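You operate a simulated robot arm through the tools that you are given. There is no shell and no other tool. Be economical: measure what you need, move in short steps, check, and stop when the job is done.

You are at the controls of a simulated robot arm. One attempt, no reset.

JOB
Put things in order on the long table. At the end: the white cap stands on top of the white papers with the orange clip; the orange eyepiece from the long table stands where the green battery stood; the green battery from the long table stands where the teal drum (marked "WALTZ") stood; the teal drum from the long table stands where the white cap stood; whatever was shut is shut again. Leave all else as you found it, and nothing knocked over.

It is judged by the outcome, as a careful person would: the job done as asked, and still so three seconds after it is handed in. It fails if anything else is knocked over, pushed out of place, dropped, spilled or broken. Lids that push on must go on centred and level and be pressed home; caps that screw on are set level and turned clockwise until they are tight.

ROBOT AND FRAMES
A 7-joint arm with a two-finger parallel gripper, fixed in place. Base frame: the origin is at the foot of the arm, x ahead of it, y to its left, z up; the work surface is at about z = 800. Units: mm, degrees, N and s.
With the tool pointing down near the work surface it reaches from about 300 to 700 mm from the base axis. Its first joint turns from -66.0 to 66.0 degrees. Payload 1.57 kg.
Tool frame: the origin (TCP) lies between the finger pads and is the grasp point; the fingertips stand 30 mm ahead of it; z points along the fingers, y is the line along which they close. The gripper opens to 110 mm. The fingers are 24 mm wide and 12 mm thick; the gripper's body (48 by 112 mm) begins 78 mm behind the TCP.
Orientation is that of the tool frame in the base frame, as a unit quaternion [w, x, y, z]. With the fingers straight down and closing along the base's y, the tool's x points along the base's -x, its y along +y and its z along -z.

CONTROLS
- The arm moves only by the tool nudge_tool. Its argument "steps" is a list of rows, each a list of 3 entries, a list of its own where there are three numbers: the shift along the tool's x, y, z in mm, then the turn, a rotation vector about the tool's x, y, z in degrees, then the gripper command, from -1 (shut) to 1 (fully open), values between in proportion. In form: [[[x, y, z], [ax, ay, az], hand], ...]. A call has 1 to 12 rows; each row shifts and turns the commanded pose from where the row before left it, along the tool's axes as they then stand. A row lasts 0.2 s, in which the tool goes at most 50 mm and 8.6 degrees; a call with a longer step from one row to the next is refused whole, and so is a gripper value outside its range. Where a pose cannot be reached the arm comes as near as it can. A force on the tool above 40 N (or 10 N above the force at the start of the call, whichever is more), or a blocked arm, ends the call early, and 0.2 s more pass. Each finger travels about 108 mm/s and halts on what it meets, pressing with about 43 N; the grip force reading is that of the motor and also rises with nothing between the fingers. The clock runs only during rows and for 0.2 s after the last one: add rows that do not move to give the fingers time. It gives the time, the measured TCP pose, the force on the tool (base axes), the opening and the grip force at its end, in the units of the frame above (readings bear some noise).
- Cameras (640 x 400 px; columns grow to the right, rows downward): "scene" is fixed at [178, -418.6, 1389.7]; the picture's right is [0.51, -0.86, 0.00], its down [-0.61, -0.36, -0.70] and it looks along [0.61, 0.36, -0.71] (base axes); focal length 304 px, centre (320, 200). "wrist" rides on the gripper at [-36, 0, -80] in the tool frame; the picture's right is [0.00, -1.00, 0.00], its down [0.97, 0.00, -0.24] and it looks along [0.24, 0.00, 0.97] (tool axes); focal length 218 px, centre (320, 200).
- get_image(camera): a new picture of that camera. It takes no simulated time.
- pixel_to_xyz(camera, pixels): for up to 12 pixels [column, row] of the newest picture of that camera ("zoom" is the newest enlarged one), the place [x, y, z] in the base frame of the surface seen there, good to about 2 mm. It takes no simulated time.
- inspect(camera, box): a new picture of the part [left, top, right, bottom] of that camera's present view, enlarged. It takes no simulated time.
- finish_job(): hands the job in; it is judged then, once.

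Go step by step. Measure first, check grasps and placings, and put right what went wrong. The budget is 80 turns and 46 pictures, counting those below and the enlarged ones. Unless the task says otherwise, let go and move clear before handing in, and close with one line.

The tools are called after "Emit:" as a command line: name --argument value ..., lists and objects as JSON in quotes. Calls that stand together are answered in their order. nudge_tool: Moves the arm, as the interface text tells. Its arguments: {"type":"object","properties":{"steps":{"type":"array","items":{"type":"array"}}},"required":["steps"]} The other tools are called the same way: get_image (camera) takes a picture; pixel_to_xyz (camera, pixels) gives the place of the surface under pixels of a picture; inspect (camera, box) takes an enlarged picture of a part of a camera's view; finish_job () hands the job in.

At the start:

```text
time_s: 0.0
eef_pos: [465.8, -124.3, 1069.4]
orientation: [0.0, 0.0, 1.0, 0.0]
contact_force: [-0.5, -0.8, -0.2]
finger_gap: 110.2
finger_force: 0.0
```

scene: 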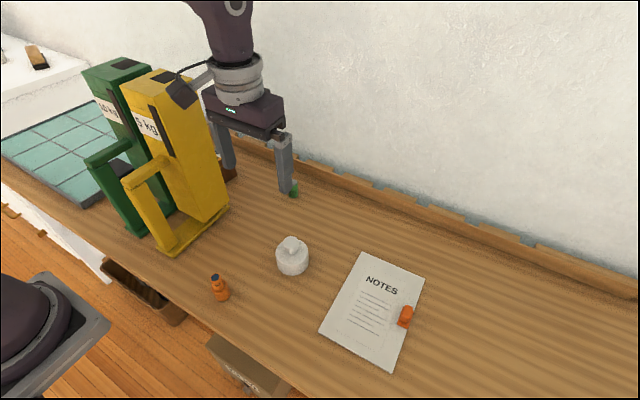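
wrist: 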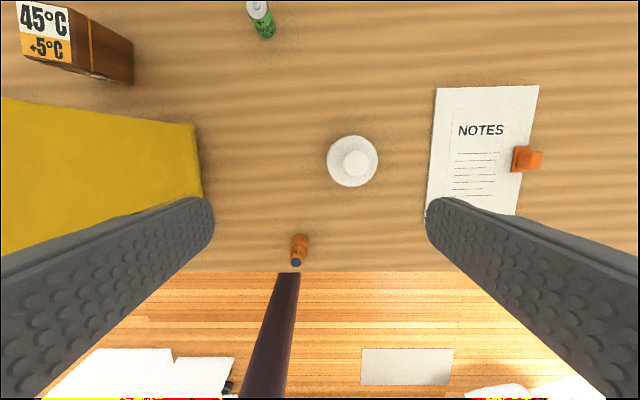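

The pictures show the white cap near (292,255), the orange eyepiece near (220,288), the green battery near (294,190) and the papers with the clip near (375,310), but no teal drum yet. I'll enlarge the regions to look for it.

Emit:
inspect --camera "scene" --box '[180, 140, 440, 380]'

Emit:
inspect --camera "scene" --box '[0, 40, 300, 260]'

Emit:
inspect --camera "wrist" --box '[200, 0, 560, 280]'

Emit:
pixel_to_xyz --camera "wrist" --pixels '[[258, 6], [265, 32], [352, 162], [352, 184], [296, 262], [300, 240], [480, 160], [529, 158], [436, 90], [538, 88], [200, 130], [400, 200]]'

```text
1.67 times, centred on (310, 260) of scene
```

zoom: 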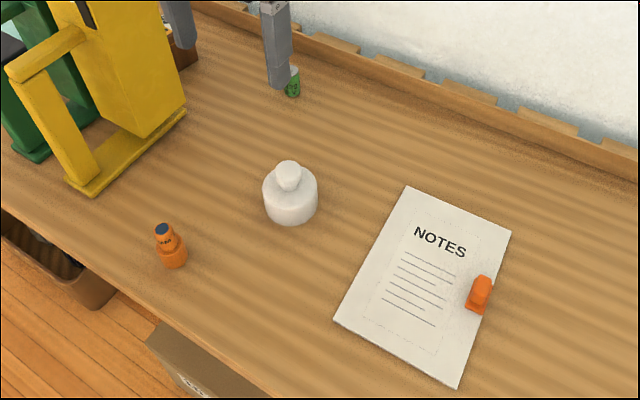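

```text
1.82 times, centred on (150, 150) of scene
```

zoom: 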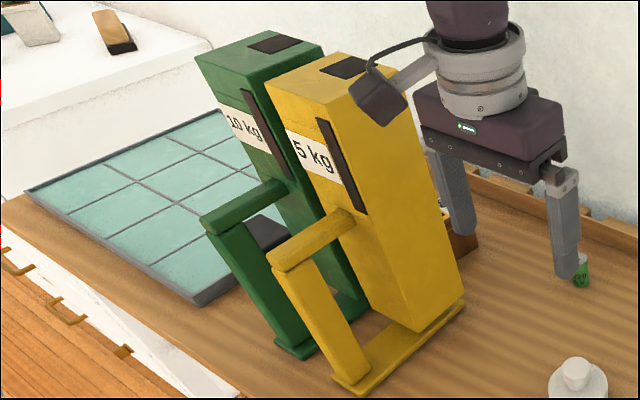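

```text
1.43 times, centred on (380, 140) of wrist
```

zoom: 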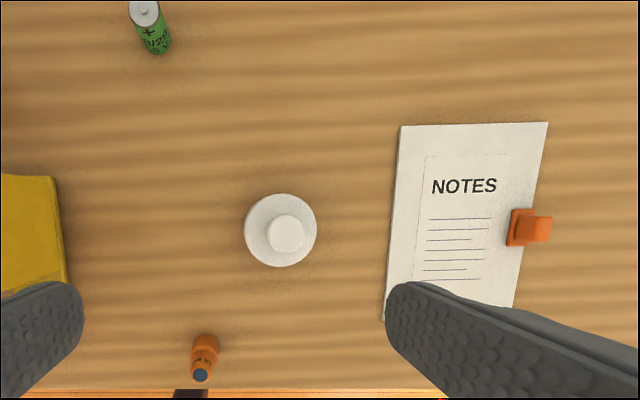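

```text
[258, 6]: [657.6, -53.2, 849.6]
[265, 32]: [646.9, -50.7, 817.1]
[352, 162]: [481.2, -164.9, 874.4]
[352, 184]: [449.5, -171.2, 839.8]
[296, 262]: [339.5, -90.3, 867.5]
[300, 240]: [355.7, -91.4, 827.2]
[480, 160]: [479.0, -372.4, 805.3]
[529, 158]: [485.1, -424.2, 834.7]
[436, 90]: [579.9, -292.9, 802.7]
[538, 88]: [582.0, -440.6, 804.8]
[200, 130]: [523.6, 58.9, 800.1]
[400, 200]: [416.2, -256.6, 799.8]
```

The drum is not in view; it may stand behind the yellow and green blocks or by the wooden box. I'll measure the heights of the tall blocks before moving the camera there.

Emit:
pixel_to_xyz --camera "scene" --pixels '[[155, 74], [172, 70], [110, 68], [140, 66], [228, 205], [165, 250], [125, 180], [140, 235], [95, 205], [228, 172], [120, 168], [100, 120]]'

Emit:
pixel_to_xyz --camera "wrist" --pixels '[[20, 5], [68, 10], [130, 45], [130, 80], [20, 55], [100, 60], [190, 125], [100, 110], [20, 100], [200, 190], [60, 200], [10, 240]]'

```text
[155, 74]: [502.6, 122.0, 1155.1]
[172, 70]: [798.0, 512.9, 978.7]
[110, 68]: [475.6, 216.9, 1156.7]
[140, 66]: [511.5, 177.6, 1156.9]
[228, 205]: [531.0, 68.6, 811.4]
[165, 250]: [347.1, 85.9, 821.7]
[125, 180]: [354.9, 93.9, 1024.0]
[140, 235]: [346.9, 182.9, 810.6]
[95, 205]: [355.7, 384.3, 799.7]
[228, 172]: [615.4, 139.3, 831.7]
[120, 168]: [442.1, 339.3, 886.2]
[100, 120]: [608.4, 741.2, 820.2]
```

```text
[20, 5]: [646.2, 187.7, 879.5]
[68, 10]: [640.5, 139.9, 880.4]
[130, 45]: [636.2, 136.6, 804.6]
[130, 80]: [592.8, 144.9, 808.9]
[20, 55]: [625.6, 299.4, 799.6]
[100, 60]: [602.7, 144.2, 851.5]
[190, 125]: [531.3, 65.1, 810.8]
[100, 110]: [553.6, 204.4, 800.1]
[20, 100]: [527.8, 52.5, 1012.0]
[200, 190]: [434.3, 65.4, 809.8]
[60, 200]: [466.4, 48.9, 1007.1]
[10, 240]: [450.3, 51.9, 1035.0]
```

The yellow and green blocks rise to z≈1157 over x 345–532, y 50–240, and a dark thing stands at about (442,339,886). I'll rise clear above them and look down from there.

Emit:
nudge_tool --steps '[[[0, 0, -50], [0, 0, 0], 1], [[0, 0, -50], [0, 0, 0], 1], [[0, 0, -50], [0, 0, 0], 1], [[0, 0, -20], [0, 0, 0], 1], [[0, 0, 0], [0, 0, 0], 1]]'

Emit:
get_image --camera "wrist"

```text
time_s: 1.2
eef_pos: [466.0, -124.1, 1238.8]
orientation: [0.0, 0.0, 1.0, -0.001]
contact_force: [-0.2, -0.4, 0.5]
finger_gap: 110.1
finger_force: 0.1
```

```text
40 pictures are left
```

wrist: 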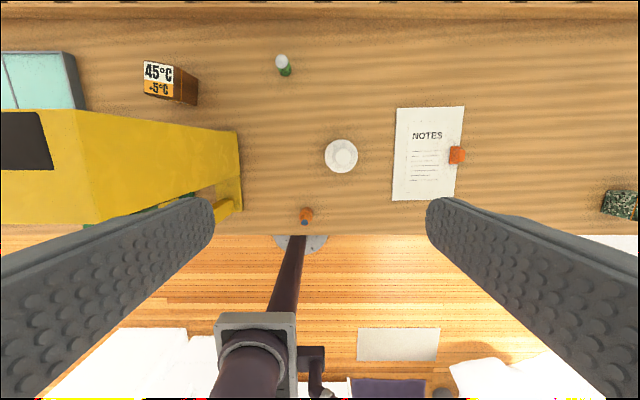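

A dark green patterned thing shows at the right edge, pixel (620,205), on the table. I'll enlarge and measure it.

Emit:
inspect --camera "wrist" --box '[560, 160, 640, 240]'

Emit:
pixel_to_xyz --camera "wrist" --pixels '[[610, 200], [630, 195], [620, 212], [634, 214], [600, 210], [400, 8], [400, 20], [320, 232], [30, 80], [70, 90]]'

```text
5.00 times, centred on (600, 200) of wrist
```

zoom: 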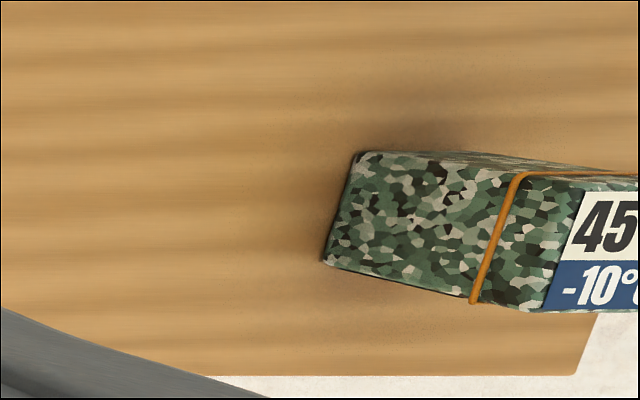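

```text
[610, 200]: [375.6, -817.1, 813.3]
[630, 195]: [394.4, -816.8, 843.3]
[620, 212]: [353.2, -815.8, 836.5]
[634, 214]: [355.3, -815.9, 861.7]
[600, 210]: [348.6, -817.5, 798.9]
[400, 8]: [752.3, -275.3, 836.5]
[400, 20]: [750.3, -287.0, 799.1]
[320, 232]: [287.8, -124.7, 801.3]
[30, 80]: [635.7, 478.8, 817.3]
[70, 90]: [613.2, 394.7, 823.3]
```

That is another box, beyond reach. I'll move left over the blocks at this height to see behind them.

Emit:
nudge_tool --steps '[[[0, 50, 0], [0, 0, 0], 1], [[0, 50, 0], [0, 0, 0], 1], [[0, 50, 0], [0, 0, 0], 1], [[0, 50, 0], [0, 0, 0], 1], [[0, 50, 0], [0, 0, 0], 1], [[0, 50, 0], [0, 0, 0], 1], [[0, 0, 0], [0, 0, 0], 1]]'

Emit:
get_image --camera "wrist"

Emit:
get_image --camera "scene"

```text
time_s: 2.8
eef_pos: [464.3, 172.8, 1235.7]
orientation: [0.0, 0.0, 1.0, -0.001]
contact_force: [0.7, 0.6, 0.0]
finger_gap: 109.9
finger_force: 0.1
```

```text
38 pictures are left
```

wrist: 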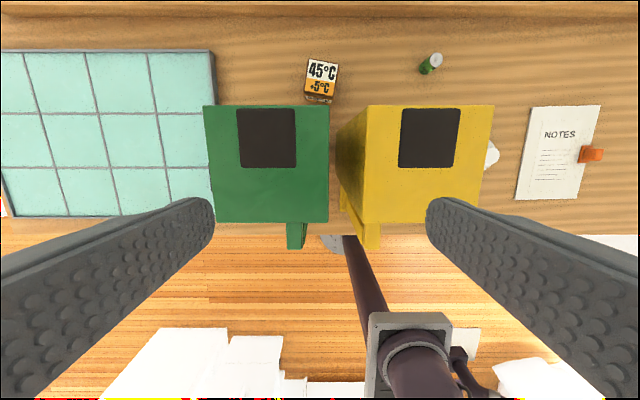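

```text
37 pictures are left
```

scene: 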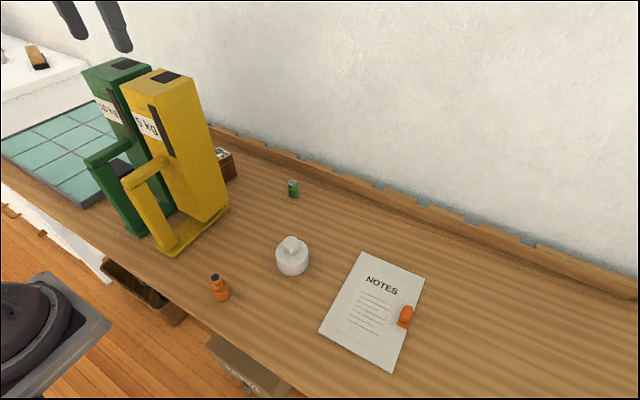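

Nothing teal yet except the mat; the dark object at about (442,339) is still hidden by the green block. I'll look at the scene there and move further left.

Emit:
inspect --camera "scene" --box '[70, 90, 250, 250]'

Emit:
nudge_tool --steps '[[[-25, 50, 0], [0, 0, 0], 1], [[-25, 40, 0], [0, 0, 0], 1], [[0, 50, 0], [0, 0, 0], 1], [[0, 50, 0], [0, 0, 0], 1], [[0, 0, 0], [0, 0, 0], 1]]'

Emit:
get_image --camera "wrist"

```text
2.50 times, centred on (160, 170) of scene
```

zoom: 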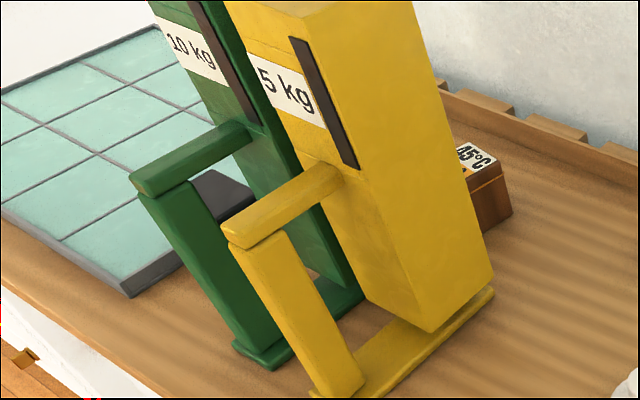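

```text
refused: row 1 steps farther than a row can; nothing moved
```

```text
35 pictures are left
```

wrist: 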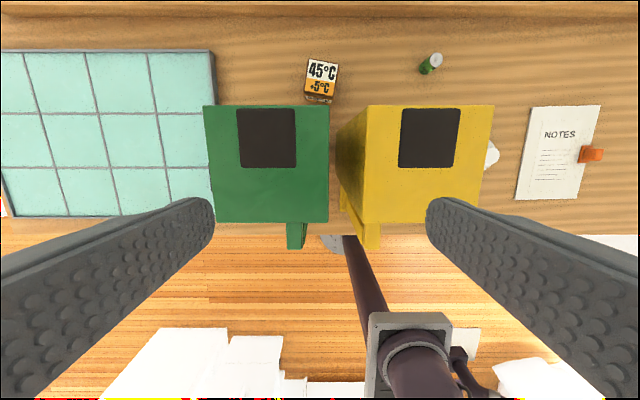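

A dark box stands left of the green block. I'll go on left with smaller rows.

Emit:
nudge_tool --steps '[[[0, 45, 0], [0, 0, 0], 1], [[0, 45, 0], [0, 0, 0], 1], [[0, 45, 0], [0, 0, 0], 1], [[0, 45, 0], [0, 0, 0], 1], [[0, 0, 0], [0, 0, 0], 1]]'

Emit:
get_image --camera "wrist"

```text
time_s: 4.0
eef_pos: [445.6, 330.6, 1225.3]
orientation: [0.0, 0.001, 1.0, 0.0]
contact_force: [-0.6, -1.3, -0.1]
finger_gap: 110.1
finger_force: 0.2
out of reach, approached as far as the arm can: row 3, 4
```

```text
34 pictures are left
```

wrist: 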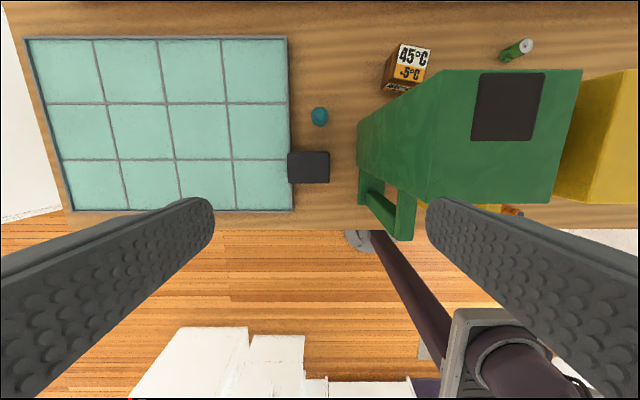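

The teal drum shows at (319,116), behind the black box at (308,167) and left of the green block. I'll enlarge and measure it and its surroundings.

Emit:
inspect --camera "wrist" --box '[270, 70, 430, 250]'

Emit:
pixel_to_xyz --camera "wrist" --pixels '[[319, 112], [319, 122], [312, 116], [326, 116], [292, 155], [327, 155], [308, 180], [360, 150], [365, 200], [405, 232], [290, 120], [390, 80]]'

```text
2.22 times, centred on (350, 160) of wrist
```

zoom: 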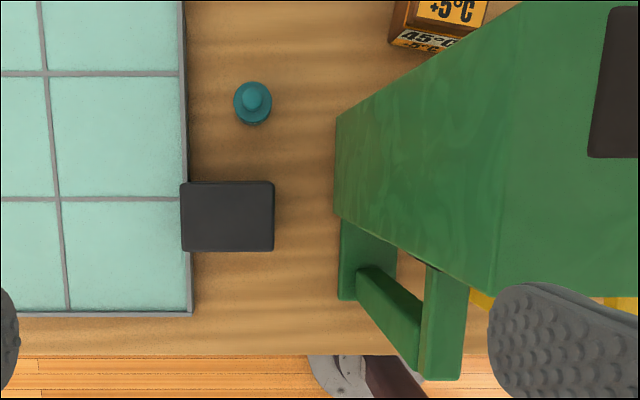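

```text
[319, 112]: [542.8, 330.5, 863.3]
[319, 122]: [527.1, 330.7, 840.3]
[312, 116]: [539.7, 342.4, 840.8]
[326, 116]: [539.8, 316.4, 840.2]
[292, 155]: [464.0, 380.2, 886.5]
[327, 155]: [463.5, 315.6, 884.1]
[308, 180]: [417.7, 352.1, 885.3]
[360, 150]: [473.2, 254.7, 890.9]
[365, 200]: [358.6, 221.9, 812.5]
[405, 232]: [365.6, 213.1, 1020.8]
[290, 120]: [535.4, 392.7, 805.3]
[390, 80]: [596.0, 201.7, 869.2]
```

The teal drum stands at about (540,330) with its knob at z≈863, close to the green block. I'll measure that block exactly, for arm clearance, and enlarge the drum.

Emit:
pixel_to_xyz --camera "wrist" --pixels '[[449, 74], [576, 73], [552, 198], [431, 192], [362, 125], [362, 155], [400, 130], [440, 130], [380, 205], [580, 150], [370, 175], [600, 190]]'

Emit:
inspect --camera "wrist" --box '[295, 95, 345, 135]'

```text
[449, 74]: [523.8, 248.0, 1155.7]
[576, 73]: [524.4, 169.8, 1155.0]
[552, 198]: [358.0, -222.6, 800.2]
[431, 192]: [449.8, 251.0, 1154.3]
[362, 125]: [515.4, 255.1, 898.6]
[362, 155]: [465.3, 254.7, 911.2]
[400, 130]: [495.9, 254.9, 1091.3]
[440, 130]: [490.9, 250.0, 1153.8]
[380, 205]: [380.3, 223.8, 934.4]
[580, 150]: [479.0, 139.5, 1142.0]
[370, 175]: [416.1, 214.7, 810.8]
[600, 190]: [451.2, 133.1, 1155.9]
```

```text
10.00 times, centred on (320, 115) of wrist
```

zoom: 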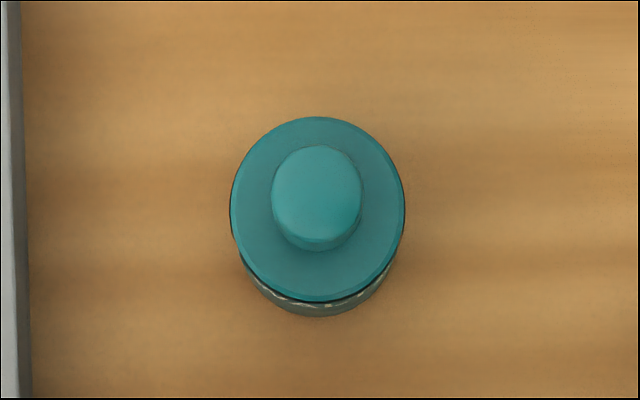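

The green block's body spans x 447–528, y 165–255, up to z 1156; I'll weigh the arm's clearance later. First the cap: back over to y≈-165 at this height.

Emit:
nudge_tool --steps '[[[0, -48, 0], [0, 0, 0], 1], [[0, -48, 0], [0, 0, 0], 1], [[0, -48, 0], [0, 0, 0], 1], [[0, -48, 0], [0, 0, 0], 1], [[0, -48, 0], [0, 0, 0], 1], [[0, -48, 0], [0, 0, 0], 1], [[0, -48, 0], [0, 0, 0], 1], [[0, -48, 0], [0, 0, 0], 1], [[0, -48, 0], [0, 0, 0], 1], [[0, -48, 0], [0, 0, 0], 1], [[0, 0, 50], [0, 0, 0], 1], [[0, 0, 50], [0, 0, 0], 1]]'

Emit:
get_image --camera "scene"

Emit:
pixel_to_xyz --camera "scene" --pixels '[[292, 239], [292, 246], [277, 262], [307, 262], [292, 276], [293, 183], [293, 196], [215, 277], [220, 290], [222, 300], [212, 292], [229, 290]]'

```text
time_s: 6.6
eef_pos: [441.7, -147.3, 1123.1]
orientation: [0.0, 0.0, 1.0, -0.001]
contact_force: [-0.2, 0.5, 0.5]
finger_gap: 110.4
finger_force: 0.0
```

```text
31 pictures are left
```

scene: 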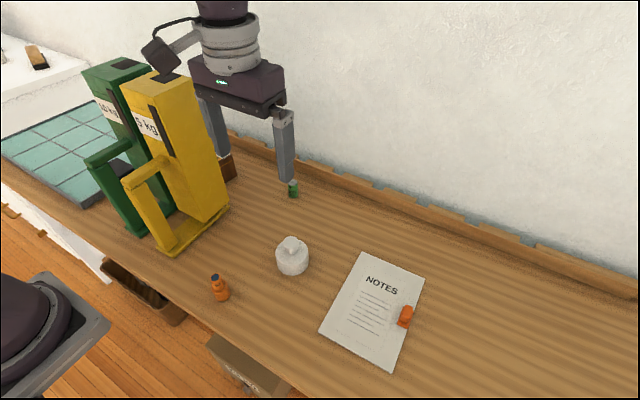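

```text
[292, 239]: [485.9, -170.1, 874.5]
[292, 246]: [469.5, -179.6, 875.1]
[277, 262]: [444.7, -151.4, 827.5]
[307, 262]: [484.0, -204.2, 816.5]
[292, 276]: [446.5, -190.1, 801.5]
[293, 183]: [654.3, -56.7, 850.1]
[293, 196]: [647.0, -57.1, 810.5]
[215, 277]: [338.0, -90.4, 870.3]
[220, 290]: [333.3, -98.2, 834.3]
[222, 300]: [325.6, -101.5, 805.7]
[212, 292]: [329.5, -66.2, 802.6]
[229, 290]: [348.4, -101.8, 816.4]
```

The command base is the measured pose, and the cap sits at about (476,-172), z top 875. I'll hover over it and look with the wrist camera.

Emit:
nudge_tool --steps '[[[-34, -25, 0], [0, 0, 0], 1], [[0, 0, 50], [0, 0, 0], 1], [[0, 0, 50], [0, 0, 0], 1], [[0, 0, 0], [0, 0, 0], 1]]'

Emit:
get_image --camera "wrist"

Emit:
inspect --camera "scene" --box '[260, 220, 430, 380]'

```text
time_s: 7.6
eef_pos: [478.2, -170.7, 1023.7]
orientation: [-0.001, 0.0, 1.0, 0.0]
contact_force: [0.0, -0.1, -0.4]
finger_gap: 110.0
finger_force: 0.1
```

```text
30 pictures are left
```

wrist: 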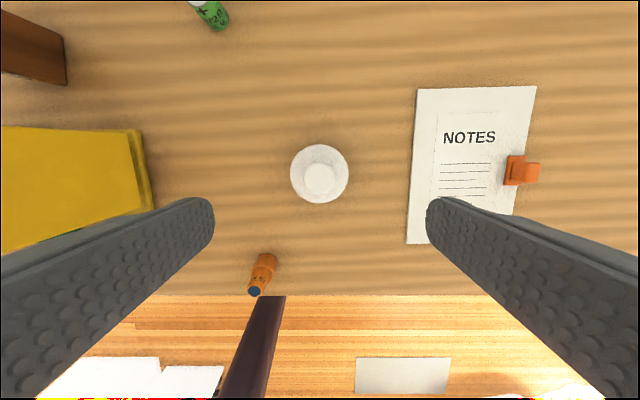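

```text
2.50 times, centred on (345, 300) of scene
```

zoom: 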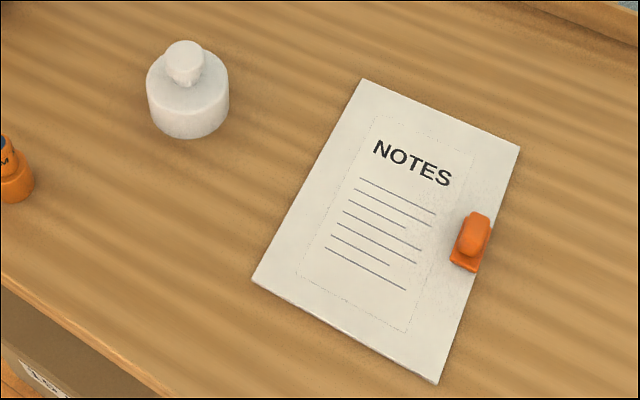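

Emit:
pixel_to_xyz --camera "wrist" --pixels '[[292, 173], [347, 173], [319, 146], [319, 200], [319, 178], [308, 178], [332, 178], [417, 90], [534, 90], [409, 240], [508, 170], [510, 210]]'

Emit:
pixel_to_xyz --camera "zoom" --pixels '[[362, 82], [518, 149], [435, 380], [256, 281], [455, 265], [490, 225], [473, 262], [188, 136], [150, 120], [228, 105], [470, 215], [360, 240]]'

```text
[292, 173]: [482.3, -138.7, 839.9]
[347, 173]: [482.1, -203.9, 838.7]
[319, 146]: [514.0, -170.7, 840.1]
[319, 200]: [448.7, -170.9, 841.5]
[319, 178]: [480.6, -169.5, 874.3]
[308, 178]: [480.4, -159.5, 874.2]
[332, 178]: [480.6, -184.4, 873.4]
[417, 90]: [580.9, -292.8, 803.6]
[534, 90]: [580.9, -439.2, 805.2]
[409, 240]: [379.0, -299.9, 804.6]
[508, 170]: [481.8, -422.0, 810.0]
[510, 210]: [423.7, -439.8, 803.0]
```

```text
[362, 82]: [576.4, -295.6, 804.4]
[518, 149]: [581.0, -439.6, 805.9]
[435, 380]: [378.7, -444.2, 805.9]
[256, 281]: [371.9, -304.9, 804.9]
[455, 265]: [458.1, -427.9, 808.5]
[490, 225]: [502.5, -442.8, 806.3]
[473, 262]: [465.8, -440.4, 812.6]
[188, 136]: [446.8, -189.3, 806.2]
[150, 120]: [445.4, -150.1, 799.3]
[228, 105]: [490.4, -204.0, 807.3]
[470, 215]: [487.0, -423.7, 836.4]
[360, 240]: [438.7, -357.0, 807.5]
```

The cap is centred at (481.3,-171), radius 33, body z 800–840; the papers lie x 375–581, y -293 to -442, with the clip near y<-420. I'll descend to TCP z≈837 open and grip the body.

Emit:
nudge_tool --steps '[[[-3, 0, 45], [0, 0, 0], 1], [[0, 0, 45], [0, 0, 0], 1], [[0, 0, 45], [0, 0, 0], 1], [[0, 0, 30], [0, 0, 0], 1], [[0, 0, 21], [0, 0, 0], 1], [[0, 0, 0], [0, 0, 0], 1]]'

```text
time_s: 9.0
eef_pos: [482.1, -170.8, 840.0]
orientation: [0.0, 0.0, 1.0, 0.0]
contact_force: [-0.5, -0.5, 0.5]
finger_gap: 110.0
finger_force: 0.0
```

Now at the cap with tips at z≈810, no contact. I'll lower 3 mm and close.

Emit:
nudge_tool --steps '[[[0, 0, 3], [0, 0, 0], 0.4], [[0, 0, 0], [0, 0, 0], 0.2], [[0, 0, 0], [0, 0, 0], -1], [[0, 0, 0], [0, 0, 0], -1], [[0, 0, 0], [0, 0, 0], -1]]'

Emit:
inspect --camera "scene" --box '[180, 100, 400, 300]'

```text
time_s: 10.2
eef_pos: [482.1, -172.7, 836.1]
orientation: [0.0, 0.0, 1.0, 0.0]
contact_force: [0.2, 0.8, -0.6]
finger_gap: 70.7
finger_force: 42.8
```

```text
2.00 times, centred on (290, 200) of scene
```

zoom: 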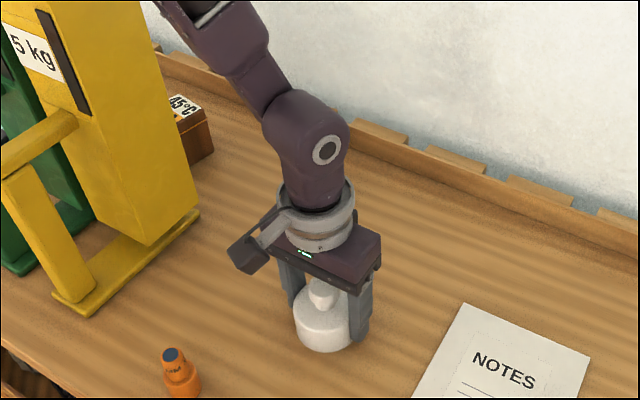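

The cap is gripped (gap 70.7). I'll measure the arm's links in this enlarged picture for the later clearance and lift the cap.

Emit:
pixel_to_xyz --camera "zoom" --pixels '[[327, 150], [300, 110], [270, 130], [345, 140], [260, 80], [230, 60], [265, 40], [190, 20], [200, 5], [320, 215], [295, 180], [245, 255]]'

Emit:
nudge_tool --steps '[[[0, 0, -20], [0, 0, 0], -1], [[0, 0, -40], [0, 0, 0], -1], [[0, 0, 0], [0, 0, 0], -1]]'

```text
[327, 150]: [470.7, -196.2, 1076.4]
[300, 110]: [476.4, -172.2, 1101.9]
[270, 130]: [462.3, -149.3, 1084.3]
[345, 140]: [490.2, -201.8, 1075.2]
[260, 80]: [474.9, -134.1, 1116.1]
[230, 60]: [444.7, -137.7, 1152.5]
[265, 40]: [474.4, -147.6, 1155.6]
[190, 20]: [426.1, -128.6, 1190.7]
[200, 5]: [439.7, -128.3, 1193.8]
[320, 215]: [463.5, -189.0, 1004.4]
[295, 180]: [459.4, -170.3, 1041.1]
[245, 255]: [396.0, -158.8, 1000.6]
```

```text
time_s: 11.0
eef_pos: [482.5, -175.9, 897.6]
orientation: [0.001, -0.001, 1.0, 0.0]
contact_force: [-0.1, 0.1, 0.2]
finger_gap: 70.9
finger_force: 42.8
```

The cap is lifted about 60 mm and held. I'll carry it over the papers to about (478,-347).

Emit:
nudge_tool --steps '[[[0, -43, 0], [0, 0, 0], -1], [[0, -43, 0], [0, 0, 0], -1], [[0, -43, 0], [0, 0, 0], -1], [[0, -42, 0], [0, 0, 0], -1], [[0, 0, 0], [0, 0, 0], -1], [[0, 0, 30], [0, 0, 0], -1], [[0, 0, 0], [0, 0, 0], -1]]'

Emit:
inspect --camera "scene" --box '[260, 180, 460, 380]'

```text
time_s: 12.6
eef_pos: [485.1, -344.6, 870.0]
orientation: [-0.001, 0.0, 1.0, 0.0]
contact_force: [-0.3, 0.2, -1.3]
finger_gap: 70.7
finger_force: 43.4
```

```text
2.00 times, centred on (360, 280) of scene
```

zoom: 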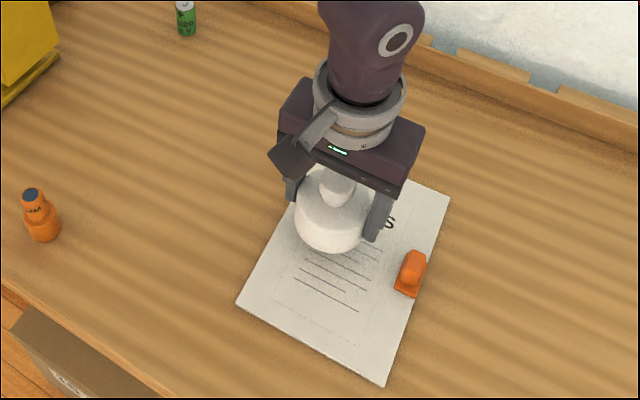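

The cap is level over the paper, clear of the clip. Bottom meets the paper at TCP z≈840.5; I'll lower gently.

Emit:
nudge_tool --steps '[[[0, 0, 15], [0, 0, 0], -1], [[0, 0, 10], [0, 0, 0], -1], [[0, 0, 3], [0, 0, 0], -1], [[0, 0, 0], [0, 0, 0], -1]]'

```text
time_s: 13.8
eef_pos: [483.8, -343.4, 841.3]
orientation: [0.003, 0.0, 1.0, -0.001]
contact_force: [0.0, 0.2, 6.5]
finger_gap: 70.8
finger_force: 43.2
stopped in row 4: the force on the tool passed its limit (the readings are from after the stop); the commanded pose is now the measured one
```

It touched down (z 841.3, upward force). I'll open moderately and rise straight up.

Emit:
nudge_tool --steps '[[[0, 0, 0], [0, 0, 0], 0.6], [[0, 0, 0], [0, 0, 0], 0.6], [[0, 0, -20], [0, 0, 0], 0.6], [[0, 0, -45], [0, 0, 0], 0.6], [[0, 0, -45], [0, 0, 0], 0.6], [[0, 0, -45], [0, 0, 0], 0.6], [[0, 0, 0], [0, 0, 0], 0.6]]'

Emit:
get_image --camera "wrist"

```text
time_s: 15.4
eef_pos: [482.7, -342.2, 995.8]
orientation: [0.0, 0.0, 1.0, -0.001]
contact_force: [-0.9, -0.2, 0.4]
finger_gap: 88.2
finger_force: 0.0
```

```text
26 pictures are left
```

wrist: 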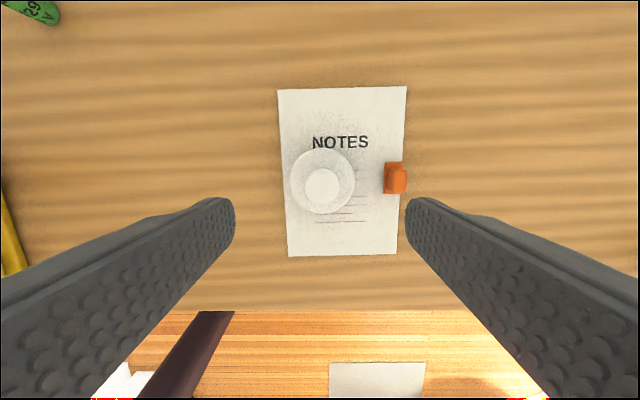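

The cap stands flat on the papers. Next the drum: I'll rise to z≈1215 while yawing 90° so the fingers will close along base x, which lets me lean the wrist away from the green block.

Emit:
nudge_tool --steps '[[[0, 0, -20], [0, 0, 8.2], 0], [[0, 0, -20], [0, 0, 8.2], 0], [[0, 0, -20], [0, 0, 8.2], 0], [[0, 0, -20], [0, 0, 8.2], 0], [[0, 0, -20], [0, 0, 8.2], 0], [[0, 0, -20], [0, 0, 8.2], 0], [[0, 0, -20], [0, 0, 8.2], 0], [[0, 0, -20], [0, 0, 8.2], 0], [[0, 0, -20], [0, 0, 8.2], 0], [[0, 0, -20], [0, 0, 8.2], 0], [[0, 0, -22], [0, 0, 8], 0], [[0, 0, 0], [0, 0, 0], 0]]'

```text
time_s: 18.0
eef_pos: [445.0, -320.1, 1239.6]
orientation: [0.001, 0.708, 0.706, 0.0]
contact_force: [-0.1, -0.4, -1.0]
finger_gap: 55.0
finger_force: 0.1
out of reach, approached as far as the arm can: row 9, 10, 11
```

Yawed as wanted, at (445,-320,1240), reach-limited. I'll lower a little and travel toward +y (tool +x) over the blocks.

Emit:
nudge_tool --steps '[[[0, -5, 20], [0, 0, 0], 0], [[48, 0, 0], [0, 0, 0], 0], [[48, 0, 0], [0, 0, 0], 0], [[48, 0, 0], [0, 0, 0], 0], [[48, 0, 0], [0, 0, 0], 0], [[48, 0, 0], [0, 0, 0], 0], [[48, 0, 0], [0, 0, 0], 0], [[0, 0, 0], [0, 0, 0], 0]]'

```text
time_s: 19.8
eef_pos: [439.5, -34.2, 1216.2]
orientation: [0.001, 0.707, 0.708, 0.001]
contact_force: [0.7, 0.1, 0.2]
finger_gap: 55.1
finger_force: 0.1
```

Emit:
nudge_tool --steps '[[[48, -3, 0], [0, 0, 0], 0], [[48, -3, 0], [0, 0, 0], 0], [[48, -3, 0], [0, 0, 0], 0], [[48, -3, 0], [0, 0, 0], 0], [[48, -3, 0], [0, 0, 0], 0], [[48, 0, 0], [0, 0, 0], 0], [[48, 0, 0], [0, 0, 0], 0], [[30, 0, 0], [0, 0, 0], 0], [[0, 0, 0], [0, 0, 0], 0]]'

```text
time_s: 21.8
eef_pos: [424.4, 332.0, 1218.0]
orientation: [0.001, 0.707, 0.707, 0.0]
contact_force: [0.0, -0.1, -0.7]
finger_gap: 54.9
finger_force: 0.0
```

At (424,332,1218), past the green block. I'll descend to about z 1050, a bit further left, then lean 20° and look.

Emit:
nudge_tool --steps '[[[10, 0, 45], [0, 0, 0], 0], [[10, 0, 45], [0, 0, 0], 0], [[0, 0, 45], [0, 0, 0], 0], [[0, 0, 33], [0, 0, 0], 0], [[0, 0, 0], [0, -8, 0], 0], [[0, 0, 0], [0, -8, 0], 0], [[0, 0, 0], [0, -4, 0], 0], [[0, 0, 0], [0, 0, 0], 0]]'

Emit:
get_image --camera "wrist"

Emit:
get_image --camera "scene"

```text
time_s: 23.6
eef_pos: [426.6, 352.3, 1049.6]
orientation: [0.124, 0.697, 0.696, -0.123]
contact_force: [0.2, 0.1, 0.2]
finger_gap: 54.9
finger_force: 0.1
```

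```text
25 pictures are left
```

wrist: 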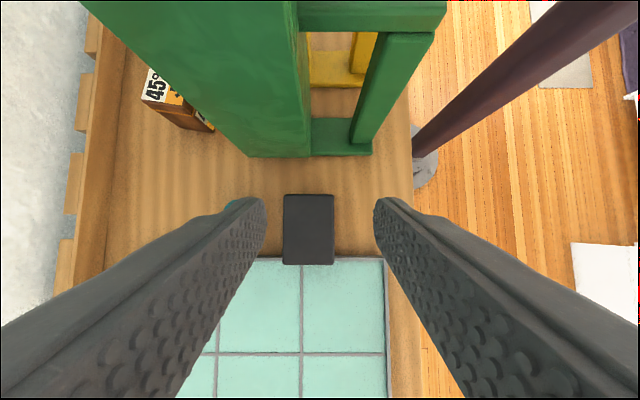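

```text
24 pictures are left
```

scene: 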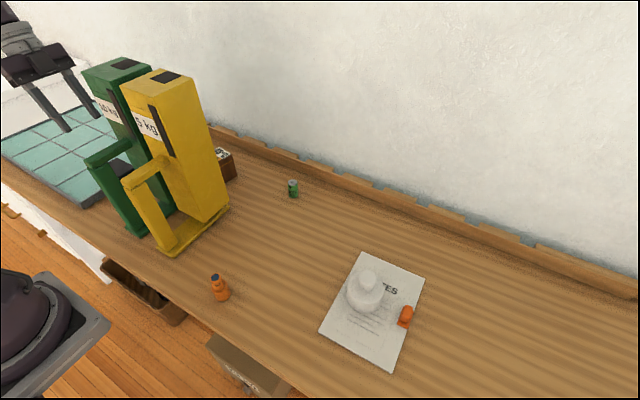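

The lean is right and nothing is near. I'll move toward a point above the drum, about (540,330,940), and look.

Emit:
nudge_tool --steps '[[[3, 36.5, 25.6], [0, 0, 0], 0], [[3, 36.5, 25.6], [0, 0, 0], 0], [[5.6, 20, 29.9], [0, 0, 0], 0], [[5.6, 20, 29.9], [0, 0, 0], 0], [[0, 0, 0], [0, 0, 0], 0]]'

Emit:
get_image --camera "wrist"

```text
time_s: 24.8
eef_pos: [531.2, 329.3, 952.0]
orientation: [0.124, 0.696, 0.697, -0.121]
contact_force: [-0.5, 0.9, 0.0]
finger_gap: 55.1
finger_force: 0.2
out of reach, approached as far as the arm can: row 4
```

```text
23 pictures are left
```

wrist: 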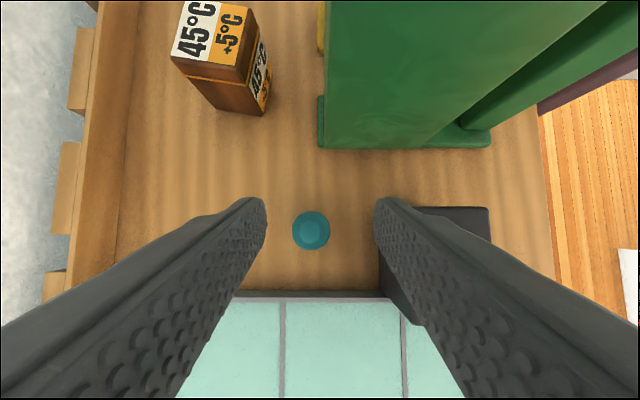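

The drum is between the fingers at (311,231). Measuring it.

Emit:
pixel_to_xyz --camera "wrist" --pixels '[[311, 228], [294, 231], [328, 231], [311, 246], [311, 214], [420, 215], [484, 215], [320, 130], [303, 231], [319, 231]]'

```text
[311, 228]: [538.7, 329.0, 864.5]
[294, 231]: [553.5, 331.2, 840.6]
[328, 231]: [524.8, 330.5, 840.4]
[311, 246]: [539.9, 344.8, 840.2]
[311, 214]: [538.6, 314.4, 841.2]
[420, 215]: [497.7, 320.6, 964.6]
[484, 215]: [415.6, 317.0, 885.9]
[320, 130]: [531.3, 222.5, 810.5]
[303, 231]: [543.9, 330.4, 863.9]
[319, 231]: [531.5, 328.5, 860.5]
```

Drum centre is (539,330), radius ≈16, lid top at 840, knob at 864. I'll descend straight, stopping a little high first.

Emit:
nudge_tool --steps '[[[9.6, 4, 25.8], [0, 0, 0], 0], [[9.6, 4, 25.8], [0, 0, 0], 0], [[9.6, 0, 25.8], [0, 0, 0], 0], [[7.7, 0, 20], [0, 0, 0], 0], [[0, 0, 0], [0, 0, 0], 0]]'

Emit:
get_image --camera "wrist"

```text
time_s: 26.0
eef_pos: [534.5, 327.3, 845.3]
orientation: [0.124, 0.697, 0.696, -0.123]
contact_force: [0.2, 0.9, -0.6]
finger_gap: 54.7
finger_force: 0.2
out of reach, approached as far as the arm can: row 2
```

```text
22 pictures are left
```

wrist: 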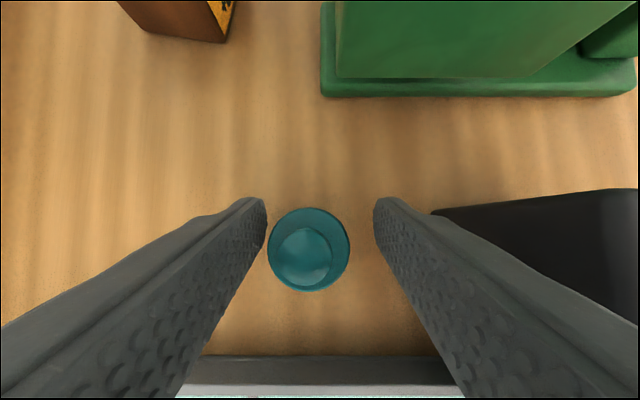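

TCP is at (534.5,327.3,845); I'll shift +4.5 in x, +2.5 in y, down 8 and close on the drum.

Emit:
nudge_tool --steps '[[[0, 4.5, 0], [0, 0, 0], 0], [[5.2, 0, 6.9], [0, 0, 0], 0], [[0, 0, 0], [0, 0, 0], 0], [[0, 0, 0], [0, 0, 0], -0.3], [[0, 0, 0], [0, 0, 0], -1], [[0, 0, 0], [0, 0, 0], -1]]'

Emit:
get_image --camera "wrist"

```text
time_s: 27.4
eef_pos: [537.0, 326.1, 839.6]
orientation: [0.124, 0.696, 0.696, -0.122]
contact_force: [0.5, -0.3, -0.2]
finger_gap: 33.4
finger_force: 41.6
```

```text
21 pictures are left
```

wrist: 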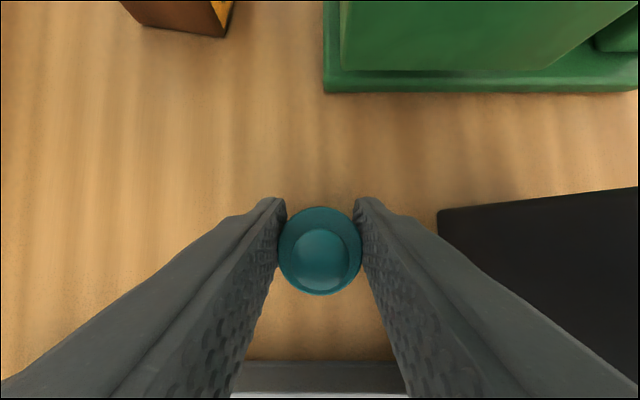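

The grip is a little off the drum's axis (pads lean past it at the bottom). I'll open, shift +7 mm in y and slightly lower, and regrip.

Emit:
nudge_tool --steps '[[[0, 0, 0], [0, 0, 0], -0.1], [[7.6, 2, 0], [0, 0, 0], -0.1], [[0, 0, 0], [0, 0, 0], -0.1], [[0, 0, 0], [0, 0, 0], -0.35], [[0, 0, 0], [0, 0, 0], -1], [[0, 0, 0], [0, 0, 0], -1]]'

```text
time_s: 28.8
eef_pos: [534.6, 327.5, 839.7]
orientation: [0.123, 0.696, 0.697, -0.121]
contact_force: [-0.4, -0.5, 2.5]
finger_gap: 33.8
finger_force: 41.0
out of reach, approached as far as the arm can: row 2
```

Reach-limited at this lean, but the drum is held (gap 33.8). I'll lift it, drawing back a little in x as it rises, and check.

Emit:
nudge_tool --steps '[[[-5, 0, -14], [0, 0, 0], -1], [[-10, -5, -28], [0, 0, 0], -1], [[-13.8, -10, -37.6], [0, 0, 0], -1], [[0, 0, 0], [0, 0, 0], -1]]'

Emit:
get_image --camera "wrist"

```text
time_s: 29.8
eef_pos: [516.3, 327.3, 927.1]
orientation: [0.125, 0.697, 0.696, -0.123]
contact_force: [0.5, 0.1, -1.0]
finger_gap: 33.6
finger_force: 41.9
```

```text
20 pictures are left
```

wrist: 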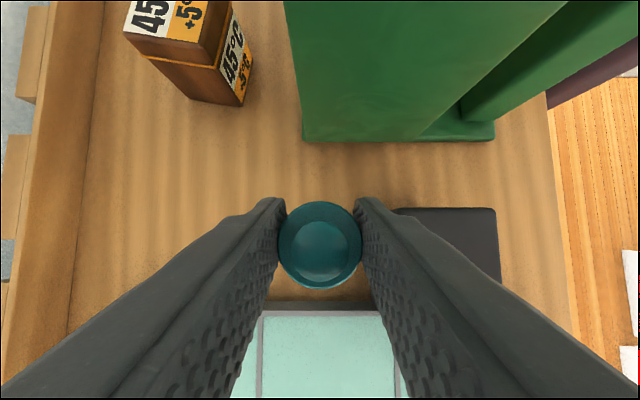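

The drum is up in the grip. I'll climb and draw back to about (395,330,1218), keeping the lean.

Emit:
nudge_tool --steps '[[[-12, -15, -34.1], [0, 0, 0], -1], [[-12, -15, -34.1], [0, 0, 0], -1], [[-12, -15, -34.1], [0, 0, 0], -1], [[-12, -15, -34.1], [0, 0, 0], -1], [[-12, -15, -34.1], [0, 0, 0], -1], [[-12, -15, -34.1], [0, 0, 0], -1], [[-12, -15, -34.1], [0, 0, 0], -1], [[-12, -15, -34.1], [0, 0, 0], -1], [[0, 0, 0], [0, 0, 0], -1]]'

```text
time_s: 31.8
eef_pos: [415.7, 329.4, 1165.5]
orientation: [0.124, 0.696, 0.696, -0.122]
contact_force: [0.1, 0.4, -1.7]
finger_gap: 33.4
finger_force: 41.3
out of reach, approached as far as the arm can: row 7, 8
```

Reach-limited at z 1165; I'll draw back further in x, then climb on to above 1220.

Emit:
nudge_tool --steps '[[[0, -35, 0], [0, 0, 0], -1], [[-5.5, -10, -15], [0, 0, 0], -1], [[-8, -5, -21], [0, 0, 0], -1], [[-8, -5, -21], [0, 0, 0], -1], [[0, 0, 0], [0, 0, 0], -1]]'

```text
time_s: 33.0
eef_pos: [361.4, 327.5, 1200.9]
orientation: [0.124, 0.696, 0.697, -0.12]
contact_force: [0.3, 0.0, -0.7]
finger_gap: 33.6
finger_force: 41.8
out of reach, approached as far as the arm can: row 3, 4
```

At (361,327.5,1201) the hand is ahead of the tall bodies (x≥447) and above the handles (z≈1024). I'll travel in -y along this line.

Emit:
nudge_tool --steps '[[[-45.1, 0, 16.5], [0, 0, 0], -1], [[-45.1, 0, 16.5], [0, 0, 0], -1], [[-45.1, 0, 16.5], [0, 0, 0], -1], [[-45.1, 0, 16.5], [0, 0, 0], -1], [[-45.1, 0, 16.5], [0, 0, 0], -1], [[-45.1, 0, 16.5], [0, 0, 0], -1], [[-45.1, 0, 16.5], [0, 0, 0], -1], [[-45.1, 0, 16.5], [0, 0, 0], -1], [[-45.1, 0, 16.5], [0, 0, 0], -1], [[-45.1, 0, 16.5], [0, 0, 0], -1], [[0, 0, 0], [0, 0, 0], -1]]'

```text
time_s: 35.4
eef_pos: [362.7, -151.7, 1200.8]
orientation: [0.124, 0.696, 0.696, -0.123]
contact_force: [-0.1, -1.1, -0.7]
finger_gap: 33.5
finger_force: 41.7
```

Over the near area now. I'll descend toward the cap's old place (481.5,-171.5), stopping at about z 870.

Emit:
nudge_tool --steps '[[[10.3, 13.2, 35.5], [0, 0, 0], -1], [[10.3, 13.2, 35.5], [0, 0, 0], -1], [[10.3, 13.2, 35.5], [0, 0, 0], -1], [[10.3, 13.2, 35.5], [0, 0, 0], -1], [[10.3, 13.2, 35.5], [0, 0, 0], -1], [[10.3, 13.2, 35.5], [0, 0, 0], -1], [[10.3, 13.2, 35.5], [0, 0, 0], -1], [[10.3, 13.2, 35.5], [0, 0, 0], -1], [[10.3, 13.2, 35.5], [0, 0, 0], -1], [[0, 0, 0], [0, 0, 0], -1]]'

Emit:
inspect --camera "scene" --box '[200, 150, 400, 310]'

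```text
time_s: 37.6
eef_pos: [484.0, -174.1, 872.2]
orientation: [0.124, 0.696, 0.697, -0.123]
contact_force: [0.0, 0.4, -0.7]
finger_gap: 33.8
finger_force: 41.0
```

```text
2.50 times, centred on (300, 230) of scene
```

zoom: 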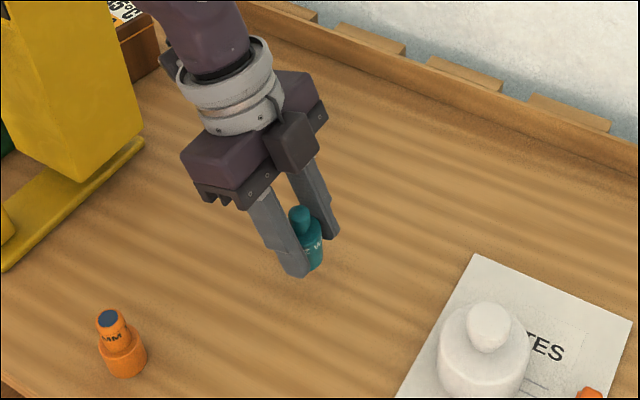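

The drum hangs upright over the spot. I'll lower it to touch.

Emit:
nudge_tool --steps '[[[5.2, -2, 14.1], [0, 0, 0], -1], [[4.1, 0, 11.3], [0, 0, 0], -1], [[1.4, 0, 3.8], [0, 0, 0], -1], [[0, 0, 0], [0, 0, 0], -1]]'

Emit:
inspect --camera "scene" --box '[260, 200, 340, 280]'

```text
time_s: 38.6
eef_pos: [481.8, -175.2, 841.1]
orientation: [0.125, 0.696, 0.697, -0.122]
contact_force: [-2.2, 3.4, 21.9]
finger_gap: 33.6
finger_force: 41.3
```

```text
5.00 times, centred on (300, 240) of scene
```

zoom: 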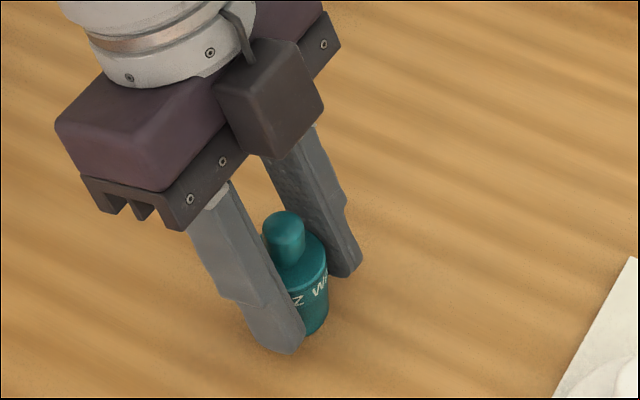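

The drum is down with 22 N pressing; I'll open and withdraw along the tool axis.

Emit:
nudge_tool --steps '[[[0, 0, -0.8], [0, 0, 0], -0.3], [[0, 0, 0], [0, 0, 0], 0], [[0, 0, 0], [0, 0, 0], 0.1], [[0, 0, -20], [0, 0, 0], 0.1], [[0, 0, -45], [0, 0, 0], 0.1], [[0, 0, -45], [0, 0, 0], 0.1], [[0, 0, -30], [0, 0, 0], 0.1], [[0, 0, 0], [0, 0, 0], 0.1]]'

Emit:
get_image --camera "scene"

Emit:
pixel_to_xyz --camera "scene" --pixels '[[293, 183], [293, 189], [289, 190], [298, 190], [293, 196]]'

```text
time_s: 40.4
eef_pos: [481.1, -124.4, 972.8]
orientation: [0.125, 0.697, 0.696, -0.123]
contact_force: [0.5, -0.5, 0.0]
finger_gap: 60.2
finger_force: 0.0
```

```text
17 pictures are left
```

scene: 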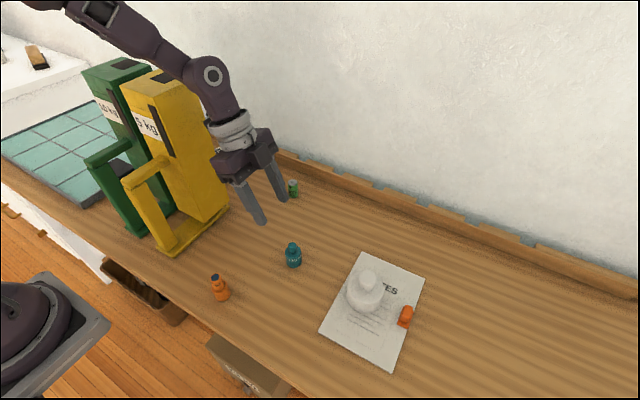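

```text
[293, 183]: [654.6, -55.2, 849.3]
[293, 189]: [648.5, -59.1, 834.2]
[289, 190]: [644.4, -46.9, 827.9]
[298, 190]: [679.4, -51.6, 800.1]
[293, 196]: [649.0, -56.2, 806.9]
```

The drum stands at its new spot. For the battery I'll undo the lean (so the arm stays clear of the yellow block) and move above it at (656,-55).

Emit:
nudge_tool --steps '[[[0, 0, 0], [0, 8, 0], 0], [[0, 0, 0], [0, 8, 0], 0], [[0, 0, 0], [0, 4, 0], 0], [[0, 0, 30], [0, 0, 0], 0], [[17, 43, 9], [0, 0, 0], -0.2], [[17, 43, 9], [0, 0, 0], -0.2], [[17, 43, 9], [0, 0, 0], -0.2], [[17, 43, 9], [0, 0, 0], -0.2], [[0, 0, 0], [0, 0, 0], -0.2]]'

Emit:
get_image --camera "wrist"

```text
time_s: 42.4
eef_pos: [653.3, -59.1, 903.2]
orientation: [0.002, 0.707, 0.707, 0.001]
contact_force: [-0.8, 0.0, 1.2]
finger_gap: 44.1
finger_force: 0.0
```

```text
16 pictures are left
```

wrist: 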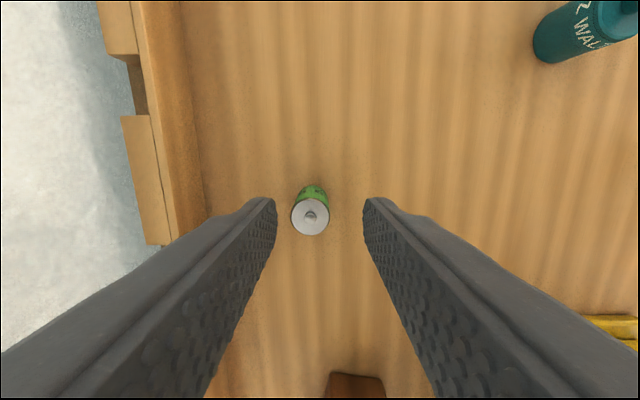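

Emit:
pixel_to_xyz --camera "wrist" --pixels '[[292, 216], [328, 216], [310, 200], [310, 233], [310, 190], [565, 60], [620, 30]]'

Emit:
inspect --camera "scene" --box '[250, 150, 350, 290]'

Emit:
pixel_to_xyz --camera "scene" --pixels '[[292, 243], [292, 250], [285, 258], [301, 258], [293, 268]]'

```text
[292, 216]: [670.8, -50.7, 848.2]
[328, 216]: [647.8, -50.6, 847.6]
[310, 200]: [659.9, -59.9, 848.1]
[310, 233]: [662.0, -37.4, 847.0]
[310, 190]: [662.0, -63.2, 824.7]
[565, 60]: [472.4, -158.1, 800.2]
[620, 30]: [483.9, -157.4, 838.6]
```

```text
2.86 times, centred on (300, 220) of scene
```

zoom: 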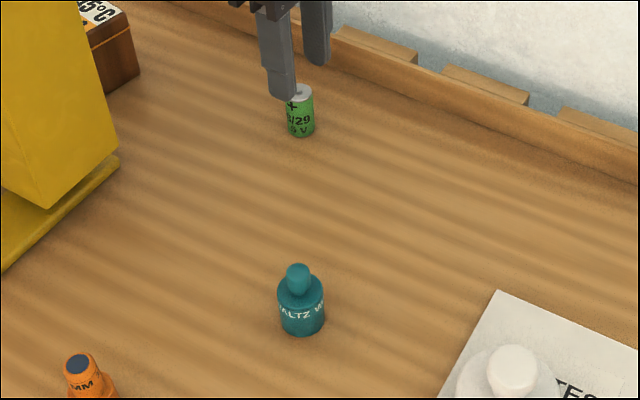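

```text
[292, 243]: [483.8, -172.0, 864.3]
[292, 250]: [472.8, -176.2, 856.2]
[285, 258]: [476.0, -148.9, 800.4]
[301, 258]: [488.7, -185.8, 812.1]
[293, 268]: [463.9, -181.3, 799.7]
```

The drum stands at about (482,-173). The battery's centre is about (658.5,-51), radius ≈11.5, top 849; I'll centre over it, descend to z≈845 and close.

Emit:
nudge_tool --steps '[[[8, 5, 0], [0, 0, 0], -0.2], [[0, 0, 30], [0, 0, 0], -0.2], [[0, 0, 28], [0, 0, 0], -0.2], [[0, 0, 0], [0, 0, 0], -0.2]]'

Emit:
get_image --camera "wrist"

```text
time_s: 43.4
eef_pos: [657.2, -51.0, 845.9]
orientation: [0.002, 0.707, 0.707, 0.0]
contact_force: [0.5, 0.7, -0.7]
finger_gap: 44.0
finger_force: 0.1
```

```text
14 pictures are left
```

wrist: 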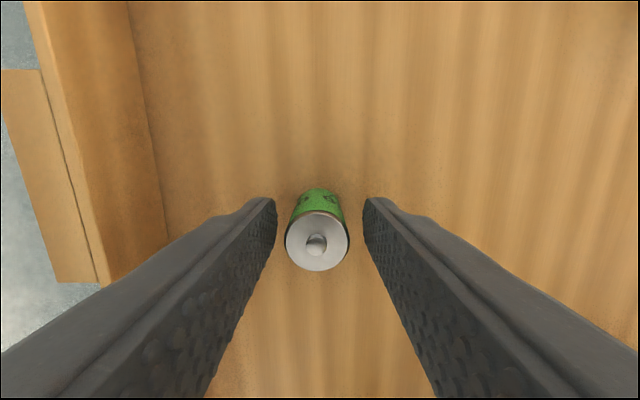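

The battery sits centred between the pads (318,243). Closing and lifting.

Emit:
nudge_tool --steps '[[[0, 0, 0], [0, 0, 0], -0.5], [[0, 0, 0], [0, 0, 0], -1], [[0, 0, 0], [0, 0, 0], -1], [[0, 0, -15], [0, 0, 0], -1], [[0, 0, -30], [0, 0, 0], -1], [[0, 0, 0], [0, 0, 0], -1]]'

```text
time_s: 44.8
eef_pos: [656.3, -51.5, 893.4]
orientation: [0.001, 0.707, 0.707, 0.0]
contact_force: [-0.4, -0.3, -0.6]
finger_gap: 24.1
finger_force: 36.2
```

Battery held (gap 24.1). I'll set it down temporarily at (570,-160), so as to regrip with a lean.

Emit:
nudge_tool --steps '[[[-36.3, -28.7, 0], [0, 0, 0], -1], [[-36.3, -28.7, 0], [0, 0, 0], -1], [[-36.3, -28.7, 0], [0, 0, 0], -1], [[0, 0, 0], [0, 0, 0], -1], [[0, 0, 30], [0, 0, 0], -1], [[0, 0, 14], [0, 0, 0], -1], [[0, 0, 3], [0, 0, 0], -1], [[0, 0, 0], [0, 0, 0], -1]]'

```text
time_s: 46.6
eef_pos: [572.0, -160.5, 845.1]
orientation: [0.002, 0.707, 0.707, 0.001]
contact_force: [-7.6, 3.2, 27.8]
finger_gap: 24.4
finger_force: 36.4
```

It stands (28 N contact). I'll open, lean 14° about the TCP in place, shift 3 mm in +y, and regrip.

Emit:
nudge_tool --steps '[[[0, 0, -0.8], [0, 0, 0], -0.5], [[0, 0, 0], [0, 0, 0], -0.2], [[0, 0, 0], [0, -7, 0], -0.2], [[0, 0, 0], [0, -7, 0], -0.2], [[3, 0, -0.8], [0, 0, 0], -0.2], [[0, 0, 0], [0, 0, 0], -0.2]]'

Emit:
inspect --camera "scene" --box '[260, 140, 400, 280]'

```text
time_s: 48.0
eef_pos: [572.8, -155.7, 843.9]
orientation: [0.087, 0.702, 0.701, -0.087]
contact_force: [0.1, -0.6, -0.6]
finger_gap: 43.8
finger_force: 0.1
```

```text
2.86 times, centred on (330, 210) of scene
```

zoom: 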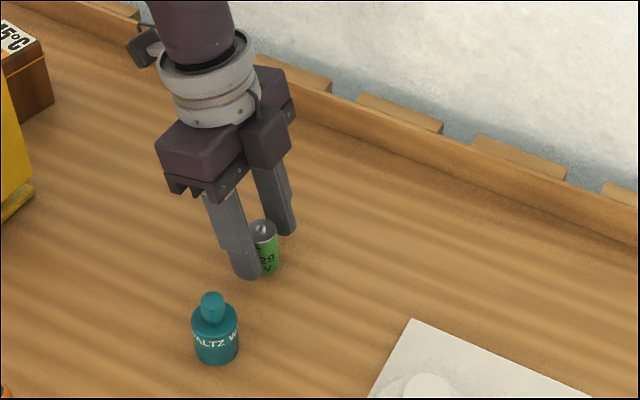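

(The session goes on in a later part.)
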